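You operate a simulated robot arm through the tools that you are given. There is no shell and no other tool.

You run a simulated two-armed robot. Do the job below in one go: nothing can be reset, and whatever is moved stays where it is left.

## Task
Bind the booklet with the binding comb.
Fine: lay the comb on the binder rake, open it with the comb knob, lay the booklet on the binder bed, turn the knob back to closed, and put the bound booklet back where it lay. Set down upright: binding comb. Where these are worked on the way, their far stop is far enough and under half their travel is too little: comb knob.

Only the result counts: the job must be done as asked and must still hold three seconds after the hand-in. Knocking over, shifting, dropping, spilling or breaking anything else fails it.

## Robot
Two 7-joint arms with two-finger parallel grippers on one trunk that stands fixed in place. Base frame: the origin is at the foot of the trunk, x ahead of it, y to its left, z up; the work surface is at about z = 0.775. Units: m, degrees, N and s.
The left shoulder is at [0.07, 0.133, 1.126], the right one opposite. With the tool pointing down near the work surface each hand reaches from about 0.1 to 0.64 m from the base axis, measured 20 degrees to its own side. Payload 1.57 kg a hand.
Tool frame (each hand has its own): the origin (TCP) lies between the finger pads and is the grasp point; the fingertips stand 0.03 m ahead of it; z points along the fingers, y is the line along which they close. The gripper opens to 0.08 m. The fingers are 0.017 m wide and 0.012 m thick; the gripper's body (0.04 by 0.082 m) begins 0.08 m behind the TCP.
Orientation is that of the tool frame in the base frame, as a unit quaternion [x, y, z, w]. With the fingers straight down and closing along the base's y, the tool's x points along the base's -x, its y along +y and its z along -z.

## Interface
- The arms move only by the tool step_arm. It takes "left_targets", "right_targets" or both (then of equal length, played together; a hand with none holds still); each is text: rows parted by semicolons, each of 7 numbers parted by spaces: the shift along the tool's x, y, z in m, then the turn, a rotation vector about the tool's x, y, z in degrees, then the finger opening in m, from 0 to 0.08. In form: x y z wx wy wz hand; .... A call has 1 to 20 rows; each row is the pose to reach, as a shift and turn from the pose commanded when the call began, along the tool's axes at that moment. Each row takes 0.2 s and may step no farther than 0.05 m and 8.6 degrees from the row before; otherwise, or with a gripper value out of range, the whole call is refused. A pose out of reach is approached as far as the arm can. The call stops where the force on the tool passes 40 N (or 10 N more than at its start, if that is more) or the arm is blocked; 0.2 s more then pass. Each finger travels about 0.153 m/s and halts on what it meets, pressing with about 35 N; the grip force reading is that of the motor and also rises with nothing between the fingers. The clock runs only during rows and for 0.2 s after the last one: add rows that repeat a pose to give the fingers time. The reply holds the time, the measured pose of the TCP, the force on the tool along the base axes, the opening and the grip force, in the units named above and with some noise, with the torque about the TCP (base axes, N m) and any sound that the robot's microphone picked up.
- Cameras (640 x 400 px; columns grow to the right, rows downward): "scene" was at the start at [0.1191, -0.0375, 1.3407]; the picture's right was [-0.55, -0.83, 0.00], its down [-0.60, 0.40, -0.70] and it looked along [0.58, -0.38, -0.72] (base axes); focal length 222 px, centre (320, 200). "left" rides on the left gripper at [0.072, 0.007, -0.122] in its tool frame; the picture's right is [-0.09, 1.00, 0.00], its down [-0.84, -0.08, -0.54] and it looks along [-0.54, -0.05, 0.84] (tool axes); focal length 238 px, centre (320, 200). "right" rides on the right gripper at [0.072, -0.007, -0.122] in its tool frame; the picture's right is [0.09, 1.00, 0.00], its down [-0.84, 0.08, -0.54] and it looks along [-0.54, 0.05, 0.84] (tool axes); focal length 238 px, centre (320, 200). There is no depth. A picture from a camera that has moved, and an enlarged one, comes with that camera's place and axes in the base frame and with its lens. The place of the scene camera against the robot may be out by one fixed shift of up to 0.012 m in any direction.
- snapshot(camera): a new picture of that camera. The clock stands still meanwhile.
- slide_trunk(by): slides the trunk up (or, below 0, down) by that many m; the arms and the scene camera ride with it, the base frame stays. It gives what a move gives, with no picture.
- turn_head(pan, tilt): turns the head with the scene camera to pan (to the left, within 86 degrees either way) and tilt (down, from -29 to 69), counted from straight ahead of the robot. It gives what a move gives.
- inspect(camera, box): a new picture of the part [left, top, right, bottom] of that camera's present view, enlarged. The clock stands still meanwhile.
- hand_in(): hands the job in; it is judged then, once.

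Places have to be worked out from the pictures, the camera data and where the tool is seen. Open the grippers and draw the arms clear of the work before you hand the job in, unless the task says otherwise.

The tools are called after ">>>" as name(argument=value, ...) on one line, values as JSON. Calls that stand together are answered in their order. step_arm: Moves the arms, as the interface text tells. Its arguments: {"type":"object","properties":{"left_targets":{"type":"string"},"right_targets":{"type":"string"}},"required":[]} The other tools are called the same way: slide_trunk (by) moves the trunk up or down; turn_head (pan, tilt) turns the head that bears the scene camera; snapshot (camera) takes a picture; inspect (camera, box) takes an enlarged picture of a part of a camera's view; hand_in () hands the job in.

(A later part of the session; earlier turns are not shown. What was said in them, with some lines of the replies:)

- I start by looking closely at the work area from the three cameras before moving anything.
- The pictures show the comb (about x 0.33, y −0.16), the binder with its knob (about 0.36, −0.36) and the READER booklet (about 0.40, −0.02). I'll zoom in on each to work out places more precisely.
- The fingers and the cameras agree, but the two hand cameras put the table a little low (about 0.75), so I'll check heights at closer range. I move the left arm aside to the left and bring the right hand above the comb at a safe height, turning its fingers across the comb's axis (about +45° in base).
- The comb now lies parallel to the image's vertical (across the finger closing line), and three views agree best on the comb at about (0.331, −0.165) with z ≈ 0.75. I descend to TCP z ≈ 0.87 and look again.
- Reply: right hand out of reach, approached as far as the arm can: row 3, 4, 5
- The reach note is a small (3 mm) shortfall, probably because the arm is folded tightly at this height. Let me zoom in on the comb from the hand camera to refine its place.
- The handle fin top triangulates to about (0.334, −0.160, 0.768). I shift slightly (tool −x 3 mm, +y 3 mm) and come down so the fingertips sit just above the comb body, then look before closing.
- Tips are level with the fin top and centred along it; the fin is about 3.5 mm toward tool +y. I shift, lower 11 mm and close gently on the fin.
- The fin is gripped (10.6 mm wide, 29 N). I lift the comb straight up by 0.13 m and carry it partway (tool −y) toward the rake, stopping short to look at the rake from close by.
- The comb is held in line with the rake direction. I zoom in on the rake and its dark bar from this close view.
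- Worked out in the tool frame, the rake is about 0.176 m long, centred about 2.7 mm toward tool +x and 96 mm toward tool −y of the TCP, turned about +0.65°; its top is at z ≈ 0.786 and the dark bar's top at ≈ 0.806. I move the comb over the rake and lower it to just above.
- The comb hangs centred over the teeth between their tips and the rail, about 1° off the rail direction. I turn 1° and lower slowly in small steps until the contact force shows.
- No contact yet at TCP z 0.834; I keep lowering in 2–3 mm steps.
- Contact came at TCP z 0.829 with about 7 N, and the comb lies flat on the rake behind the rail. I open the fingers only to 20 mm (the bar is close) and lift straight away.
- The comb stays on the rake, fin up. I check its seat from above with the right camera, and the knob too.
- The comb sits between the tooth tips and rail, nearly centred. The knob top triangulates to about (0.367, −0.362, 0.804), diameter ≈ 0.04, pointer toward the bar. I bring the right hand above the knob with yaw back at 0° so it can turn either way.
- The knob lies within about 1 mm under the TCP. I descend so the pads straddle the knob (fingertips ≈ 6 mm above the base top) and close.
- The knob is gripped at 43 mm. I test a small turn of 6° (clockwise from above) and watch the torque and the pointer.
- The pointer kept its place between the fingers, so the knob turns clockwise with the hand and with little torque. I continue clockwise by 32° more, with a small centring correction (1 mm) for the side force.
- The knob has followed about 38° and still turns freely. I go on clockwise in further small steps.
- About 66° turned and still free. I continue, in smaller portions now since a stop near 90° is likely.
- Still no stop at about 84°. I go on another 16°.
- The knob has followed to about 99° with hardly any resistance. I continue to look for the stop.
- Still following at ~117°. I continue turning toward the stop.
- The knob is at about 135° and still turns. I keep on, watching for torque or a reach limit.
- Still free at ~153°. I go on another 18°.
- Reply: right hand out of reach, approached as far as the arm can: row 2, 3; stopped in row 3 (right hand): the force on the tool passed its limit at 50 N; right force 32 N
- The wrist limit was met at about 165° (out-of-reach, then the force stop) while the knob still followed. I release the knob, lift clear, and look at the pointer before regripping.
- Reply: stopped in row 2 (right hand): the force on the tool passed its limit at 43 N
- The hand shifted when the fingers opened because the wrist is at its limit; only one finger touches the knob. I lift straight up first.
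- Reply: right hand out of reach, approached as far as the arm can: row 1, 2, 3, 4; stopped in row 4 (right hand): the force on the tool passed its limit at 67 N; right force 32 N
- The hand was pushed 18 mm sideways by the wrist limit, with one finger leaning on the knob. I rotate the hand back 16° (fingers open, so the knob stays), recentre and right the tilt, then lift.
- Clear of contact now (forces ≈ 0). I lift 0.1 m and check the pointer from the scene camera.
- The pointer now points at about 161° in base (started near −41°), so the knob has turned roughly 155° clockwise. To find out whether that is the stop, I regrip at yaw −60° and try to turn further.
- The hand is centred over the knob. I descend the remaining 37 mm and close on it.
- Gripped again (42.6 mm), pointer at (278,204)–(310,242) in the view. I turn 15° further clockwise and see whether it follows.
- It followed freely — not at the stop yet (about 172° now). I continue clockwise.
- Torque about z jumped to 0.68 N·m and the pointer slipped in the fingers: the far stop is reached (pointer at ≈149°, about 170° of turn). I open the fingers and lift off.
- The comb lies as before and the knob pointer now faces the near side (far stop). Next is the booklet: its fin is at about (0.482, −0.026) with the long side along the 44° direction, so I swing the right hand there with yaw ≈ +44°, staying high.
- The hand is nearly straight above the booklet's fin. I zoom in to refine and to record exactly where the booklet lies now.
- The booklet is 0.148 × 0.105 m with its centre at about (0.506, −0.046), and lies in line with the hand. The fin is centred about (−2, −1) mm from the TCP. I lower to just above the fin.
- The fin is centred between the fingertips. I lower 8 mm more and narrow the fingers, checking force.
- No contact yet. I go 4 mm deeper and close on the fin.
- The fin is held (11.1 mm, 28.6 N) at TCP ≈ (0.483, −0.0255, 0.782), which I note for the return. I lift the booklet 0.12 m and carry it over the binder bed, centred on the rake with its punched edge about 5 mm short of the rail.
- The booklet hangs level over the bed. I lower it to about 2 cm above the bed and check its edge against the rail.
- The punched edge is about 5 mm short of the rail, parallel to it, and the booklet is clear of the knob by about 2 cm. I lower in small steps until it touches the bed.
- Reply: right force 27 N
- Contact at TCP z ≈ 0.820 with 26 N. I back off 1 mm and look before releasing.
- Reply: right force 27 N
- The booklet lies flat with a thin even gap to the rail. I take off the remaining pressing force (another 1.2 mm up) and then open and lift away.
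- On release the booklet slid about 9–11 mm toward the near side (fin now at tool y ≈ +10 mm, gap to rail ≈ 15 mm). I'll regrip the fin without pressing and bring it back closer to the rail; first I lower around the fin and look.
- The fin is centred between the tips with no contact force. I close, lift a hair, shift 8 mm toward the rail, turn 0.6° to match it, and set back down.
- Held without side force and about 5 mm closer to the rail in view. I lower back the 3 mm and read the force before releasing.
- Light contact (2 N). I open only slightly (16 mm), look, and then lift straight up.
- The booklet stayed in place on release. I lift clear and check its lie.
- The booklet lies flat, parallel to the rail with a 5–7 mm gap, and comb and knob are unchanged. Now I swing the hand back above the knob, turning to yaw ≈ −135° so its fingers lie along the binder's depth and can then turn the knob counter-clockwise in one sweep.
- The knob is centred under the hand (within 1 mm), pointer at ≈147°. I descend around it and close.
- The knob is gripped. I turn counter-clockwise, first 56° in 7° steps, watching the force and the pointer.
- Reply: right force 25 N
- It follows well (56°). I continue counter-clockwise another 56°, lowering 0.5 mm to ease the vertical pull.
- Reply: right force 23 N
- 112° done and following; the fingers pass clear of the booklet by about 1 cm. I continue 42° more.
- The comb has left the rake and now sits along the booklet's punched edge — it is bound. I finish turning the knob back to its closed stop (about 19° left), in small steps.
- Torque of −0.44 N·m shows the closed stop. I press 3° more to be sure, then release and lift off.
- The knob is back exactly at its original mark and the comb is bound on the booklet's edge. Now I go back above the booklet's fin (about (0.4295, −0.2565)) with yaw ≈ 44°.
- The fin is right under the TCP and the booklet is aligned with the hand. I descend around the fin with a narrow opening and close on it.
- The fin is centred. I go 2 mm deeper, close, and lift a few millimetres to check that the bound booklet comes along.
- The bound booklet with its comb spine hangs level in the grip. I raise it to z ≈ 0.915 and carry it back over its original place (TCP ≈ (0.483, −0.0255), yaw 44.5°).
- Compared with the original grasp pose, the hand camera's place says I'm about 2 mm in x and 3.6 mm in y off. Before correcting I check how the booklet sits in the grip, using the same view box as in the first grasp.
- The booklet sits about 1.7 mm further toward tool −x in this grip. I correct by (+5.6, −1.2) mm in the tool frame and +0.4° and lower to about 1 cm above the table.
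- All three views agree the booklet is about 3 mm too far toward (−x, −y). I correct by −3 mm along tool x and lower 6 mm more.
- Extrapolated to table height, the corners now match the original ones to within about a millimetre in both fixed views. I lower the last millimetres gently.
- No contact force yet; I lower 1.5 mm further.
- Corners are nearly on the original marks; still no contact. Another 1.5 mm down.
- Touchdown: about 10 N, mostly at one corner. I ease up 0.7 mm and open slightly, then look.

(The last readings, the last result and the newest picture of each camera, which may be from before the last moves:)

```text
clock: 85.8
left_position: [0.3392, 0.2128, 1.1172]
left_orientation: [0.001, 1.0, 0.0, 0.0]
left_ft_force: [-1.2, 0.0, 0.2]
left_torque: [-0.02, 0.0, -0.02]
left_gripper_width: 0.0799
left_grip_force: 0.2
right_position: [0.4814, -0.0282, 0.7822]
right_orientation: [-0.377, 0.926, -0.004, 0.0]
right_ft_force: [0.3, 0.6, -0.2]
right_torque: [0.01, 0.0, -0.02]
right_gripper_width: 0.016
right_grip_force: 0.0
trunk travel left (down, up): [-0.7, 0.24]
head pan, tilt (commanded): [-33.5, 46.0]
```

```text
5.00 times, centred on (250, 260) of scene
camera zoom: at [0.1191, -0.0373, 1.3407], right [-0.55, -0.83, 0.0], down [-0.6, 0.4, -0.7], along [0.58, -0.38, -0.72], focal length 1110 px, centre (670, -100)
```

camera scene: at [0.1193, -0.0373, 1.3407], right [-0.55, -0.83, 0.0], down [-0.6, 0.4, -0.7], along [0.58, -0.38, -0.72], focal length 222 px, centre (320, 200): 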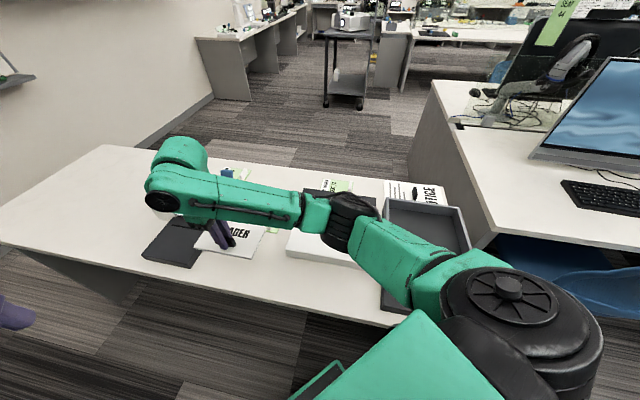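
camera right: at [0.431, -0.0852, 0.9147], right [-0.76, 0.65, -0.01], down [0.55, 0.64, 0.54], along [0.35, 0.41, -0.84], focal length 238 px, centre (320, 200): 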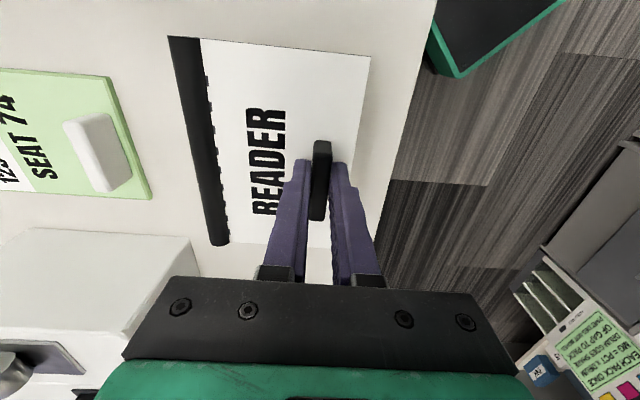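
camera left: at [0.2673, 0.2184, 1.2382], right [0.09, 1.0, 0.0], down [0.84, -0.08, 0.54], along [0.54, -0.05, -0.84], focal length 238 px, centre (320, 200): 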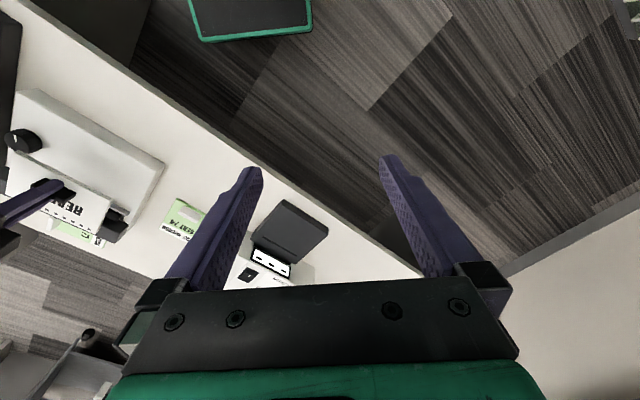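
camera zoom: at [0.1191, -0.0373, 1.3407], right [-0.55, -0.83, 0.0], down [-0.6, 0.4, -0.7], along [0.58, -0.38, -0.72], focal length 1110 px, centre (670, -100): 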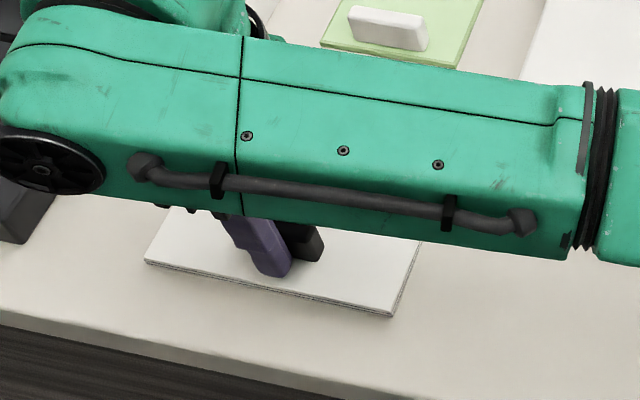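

Released without shifting; near corners match the originals to about 1–2 px (≈1 mm). I lift the hand straight up.

>>> step_arm(right_targets="0 0 -0.015 0 0 0 0.016; 0 0 -0.04 0 0 0 0.016; 0 0 -0.08 0 0 0 0.03; 0 0 -0.12 0 0 0 0.05; 0 0 -0.152 0 0 0 0.07; 0 0 -0.152 0 0 0 0.07")

>>> inspect(camera="right", box=[230, 20, 390, 190])

>>> inspect(camera="scene", box=[200, 220, 300, 300])

>>> inspect(camera="left", box=[150, 120, 260, 220])

```text
clock: 87.2
left_position: [0.3392, 0.2118, 1.1171]
left_orientation: [0.001, 1.0, -0.001, 0.001]
left_ft_force: [-1.0, 0.0, 0.4]
left_torque: [-0.03, -0.01, -0.02]
left_gripper_width: 0.0801
left_grip_force: 0.1
right_position: [0.4811, -0.0271, 0.9341]
right_orientation: [-0.377, 0.926, -0.004, -0.001]
right_ft_force: [-0.3, -0.1, -0.5]
right_torque: [-0.01, -0.03, 0.03]
right_gripper_width: 0.07
right_grip_force: 0.0
trunk travel left (down, up): [-0.7, 0.24]
head pan, tilt (commanded): [-33.5, 46.0]
```

```text
2.35 times, centred on (310, 105) of right
camera zoom: at [0.434, -0.0827, 1.0547], right [-0.76, 0.65, -0.01], down [0.54, 0.64, 0.54], along [0.35, 0.41, -0.84], focal length 561 px, centre (344, 424)
```

zoom: 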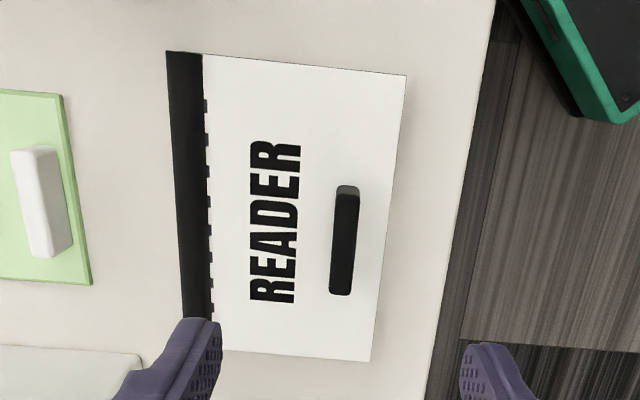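

```text
5.00 times, centred on (250, 260) of scene
camera zoom: at [0.1193, -0.0373, 1.3407], right [-0.55, -0.83, 0.0], down [-0.6, 0.4, -0.7], along [0.58, -0.38, -0.72], focal length 1110 px, centre (670, -100)
```

zoom: 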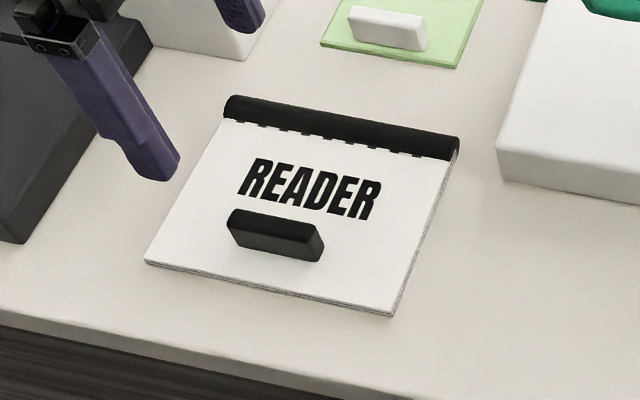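

```text
4.00 times, centred on (205, 170) of left
camera zoom: at [0.267, 0.2179, 1.2384], right [0.09, 1.0, 0.0], down [0.84, -0.08, 0.54], along [0.54, -0.05, -0.84], focal length 953 px, centre (780, 320)
```

zoom: 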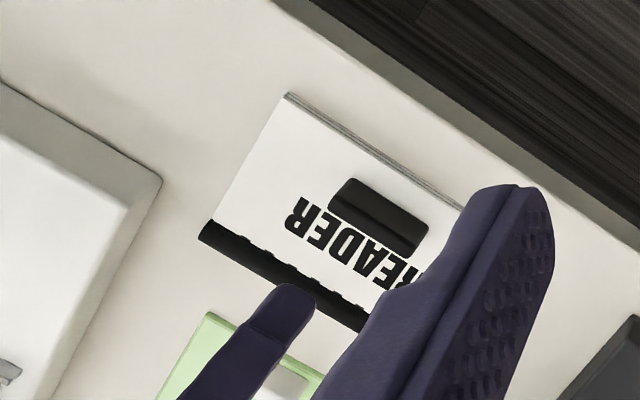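

The bound booklet lies where it lay before, comb spine attached, and other items are undisturbed. I now raise the right arm and draw it back to its starting place with the gripper open.

>>> step_arm(right_targets="0 0 -0.045 0 0 0 0.08; 0 0 -0.09 0 0 0 0.08; 0 0 -0.135 0 0 0 0.08; 0 0 -0.18 0 0 0 0.08; 0 0 -0.22 0 0 0 0.08; 0.0339 -0.0132 -0.22 0 0 4.4 0.08; 0.0677 -0.0263 -0.22 0 0 8.8 0.08; 0.1016 -0.0395 -0.22 0 0 13.2 0.08; 0.1354 -0.0526 -0.22 0 0 17.6 0.08; 0.1693 -0.0658 -0.22 0 0 22 0.08; 0.2032 -0.0789 -0.22 0 0 26.4 0.08; 0.237 -0.0921 -0.22 0 0 30.8 0.08; 0.2709 -0.1052 -0.22 0 0 35.2 0.08; 0.3047 -0.1184 -0.22 0 0 39.6 0.08; 0.3386 -0.1315 -0.22 0 0 44.2 0.08; 0.3386 -0.1315 -0.22 0 0 44.2 0.08")

>>> snapshot(camera="scene")

>>> snapshot(camera="right")

>>> inspect(camera="scene", box=[200, 160, 480, 335])

```text
clock: 90.5
left_position: [0.3385, 0.213, 1.1174]
left_orientation: [0.001, 1.0, 0.0, 0.0]
left_ft_force: [-0.6, 0.3, -0.4]
left_torque: [0.02, -0.04, 0.0]
left_gripper_width: 0.0799
left_grip_force: 0.0
right_position: [0.3575, -0.3432, 1.1475]
right_orientation: [0.0, 1.0, -0.004, 0.0]
right_ft_force: [0.7, 1.2, 0.1]
right_torque: [-0.01, 0.0, -0.02]
right_gripper_width: 0.0801
right_grip_force: 0.0
right hand out of reach, approached as far as the arm can: row 14, 15, 16
trunk travel left (down, up): [-0.7, 0.24]
head pan, tilt (commanded): [-33.5, 46.0]
```

```text
taken
camera scene: at [0.1187, -0.0371, 1.3408], right [-0.55, -0.83, 0.0], down [-0.6, 0.4, -0.7], along [0.58, -0.38, -0.72], focal length 222 px, centre (320, 200)
```

scene: 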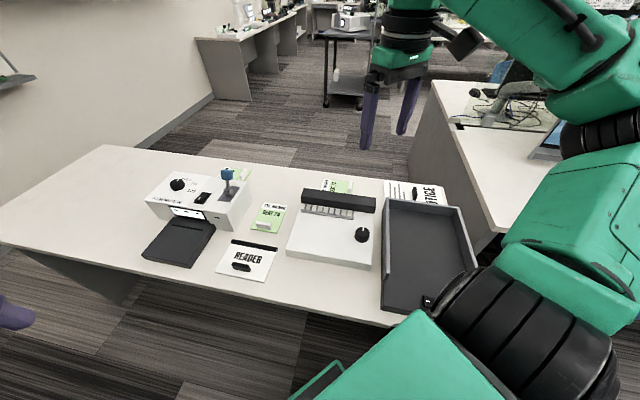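

```text
taken
camera right: at [0.284, -0.3497, 1.2688], right [-0.09, 1.0, -0.01], down [0.84, 0.08, 0.54], along [0.54, 0.04, -0.84], focal length 238 px, centre (320, 200)
```

right: 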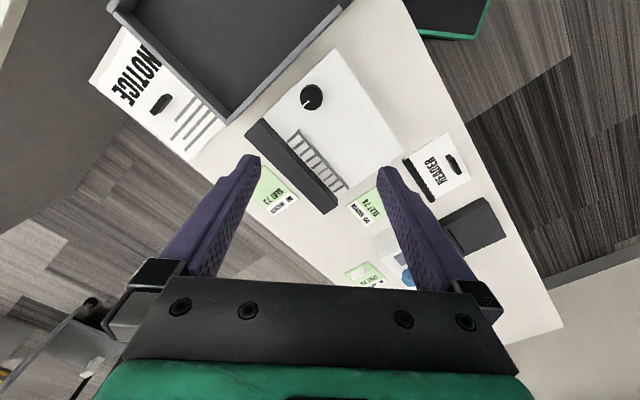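

```text
2.29 times, centred on (340, 248) of scene
camera zoom: at [0.1187, -0.0371, 1.3408], right [-0.55, -0.83, 0.0], down [-0.6, 0.4, -0.7], along [0.58, -0.38, -0.72], focal length 508 px, centre (274, 91)
```

zoom: 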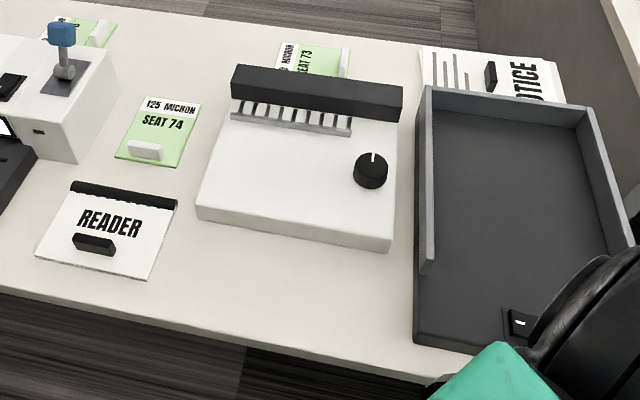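

The final view matches the starting one apart from the comb now bound on the booklet: knob closed, binder, cards, notice, tray and laminator unmoved, and both hands open and clear. I hand the job in.

>>> hand_in()

```text
The job is handed in.
```

The booklet is bound and back where it lay, and I've handed the job in; the verdict hasn't come back to me.

- **Comb:** I laid it on the rake fin up, and it now sits along the booklet's punched edge.
- **Knob:** I turned it to its far stop (about 170°), then back until its pointer sat at the original mark. The comb closed onto the booklet during the turn back.
- **Booklet:** its visible corners match the starting pictures to about 1 mm.
- **Everything else:** the binder, cards, notice, tray and laminator look unmoved in the last pictures.
- **Arms:** both grippers are open and clear of the work.

Two things went wrong on the way:
- **Knob:** while opening it, the right wrist reached its limit at about 165°. The force on the tool passed its limit three times before I freed the hand. I regripped and finished the turn.
- **Booklet:** it slid about 1 cm when I first released it on the bed, so I moved it closer to the rake before closing the knob.
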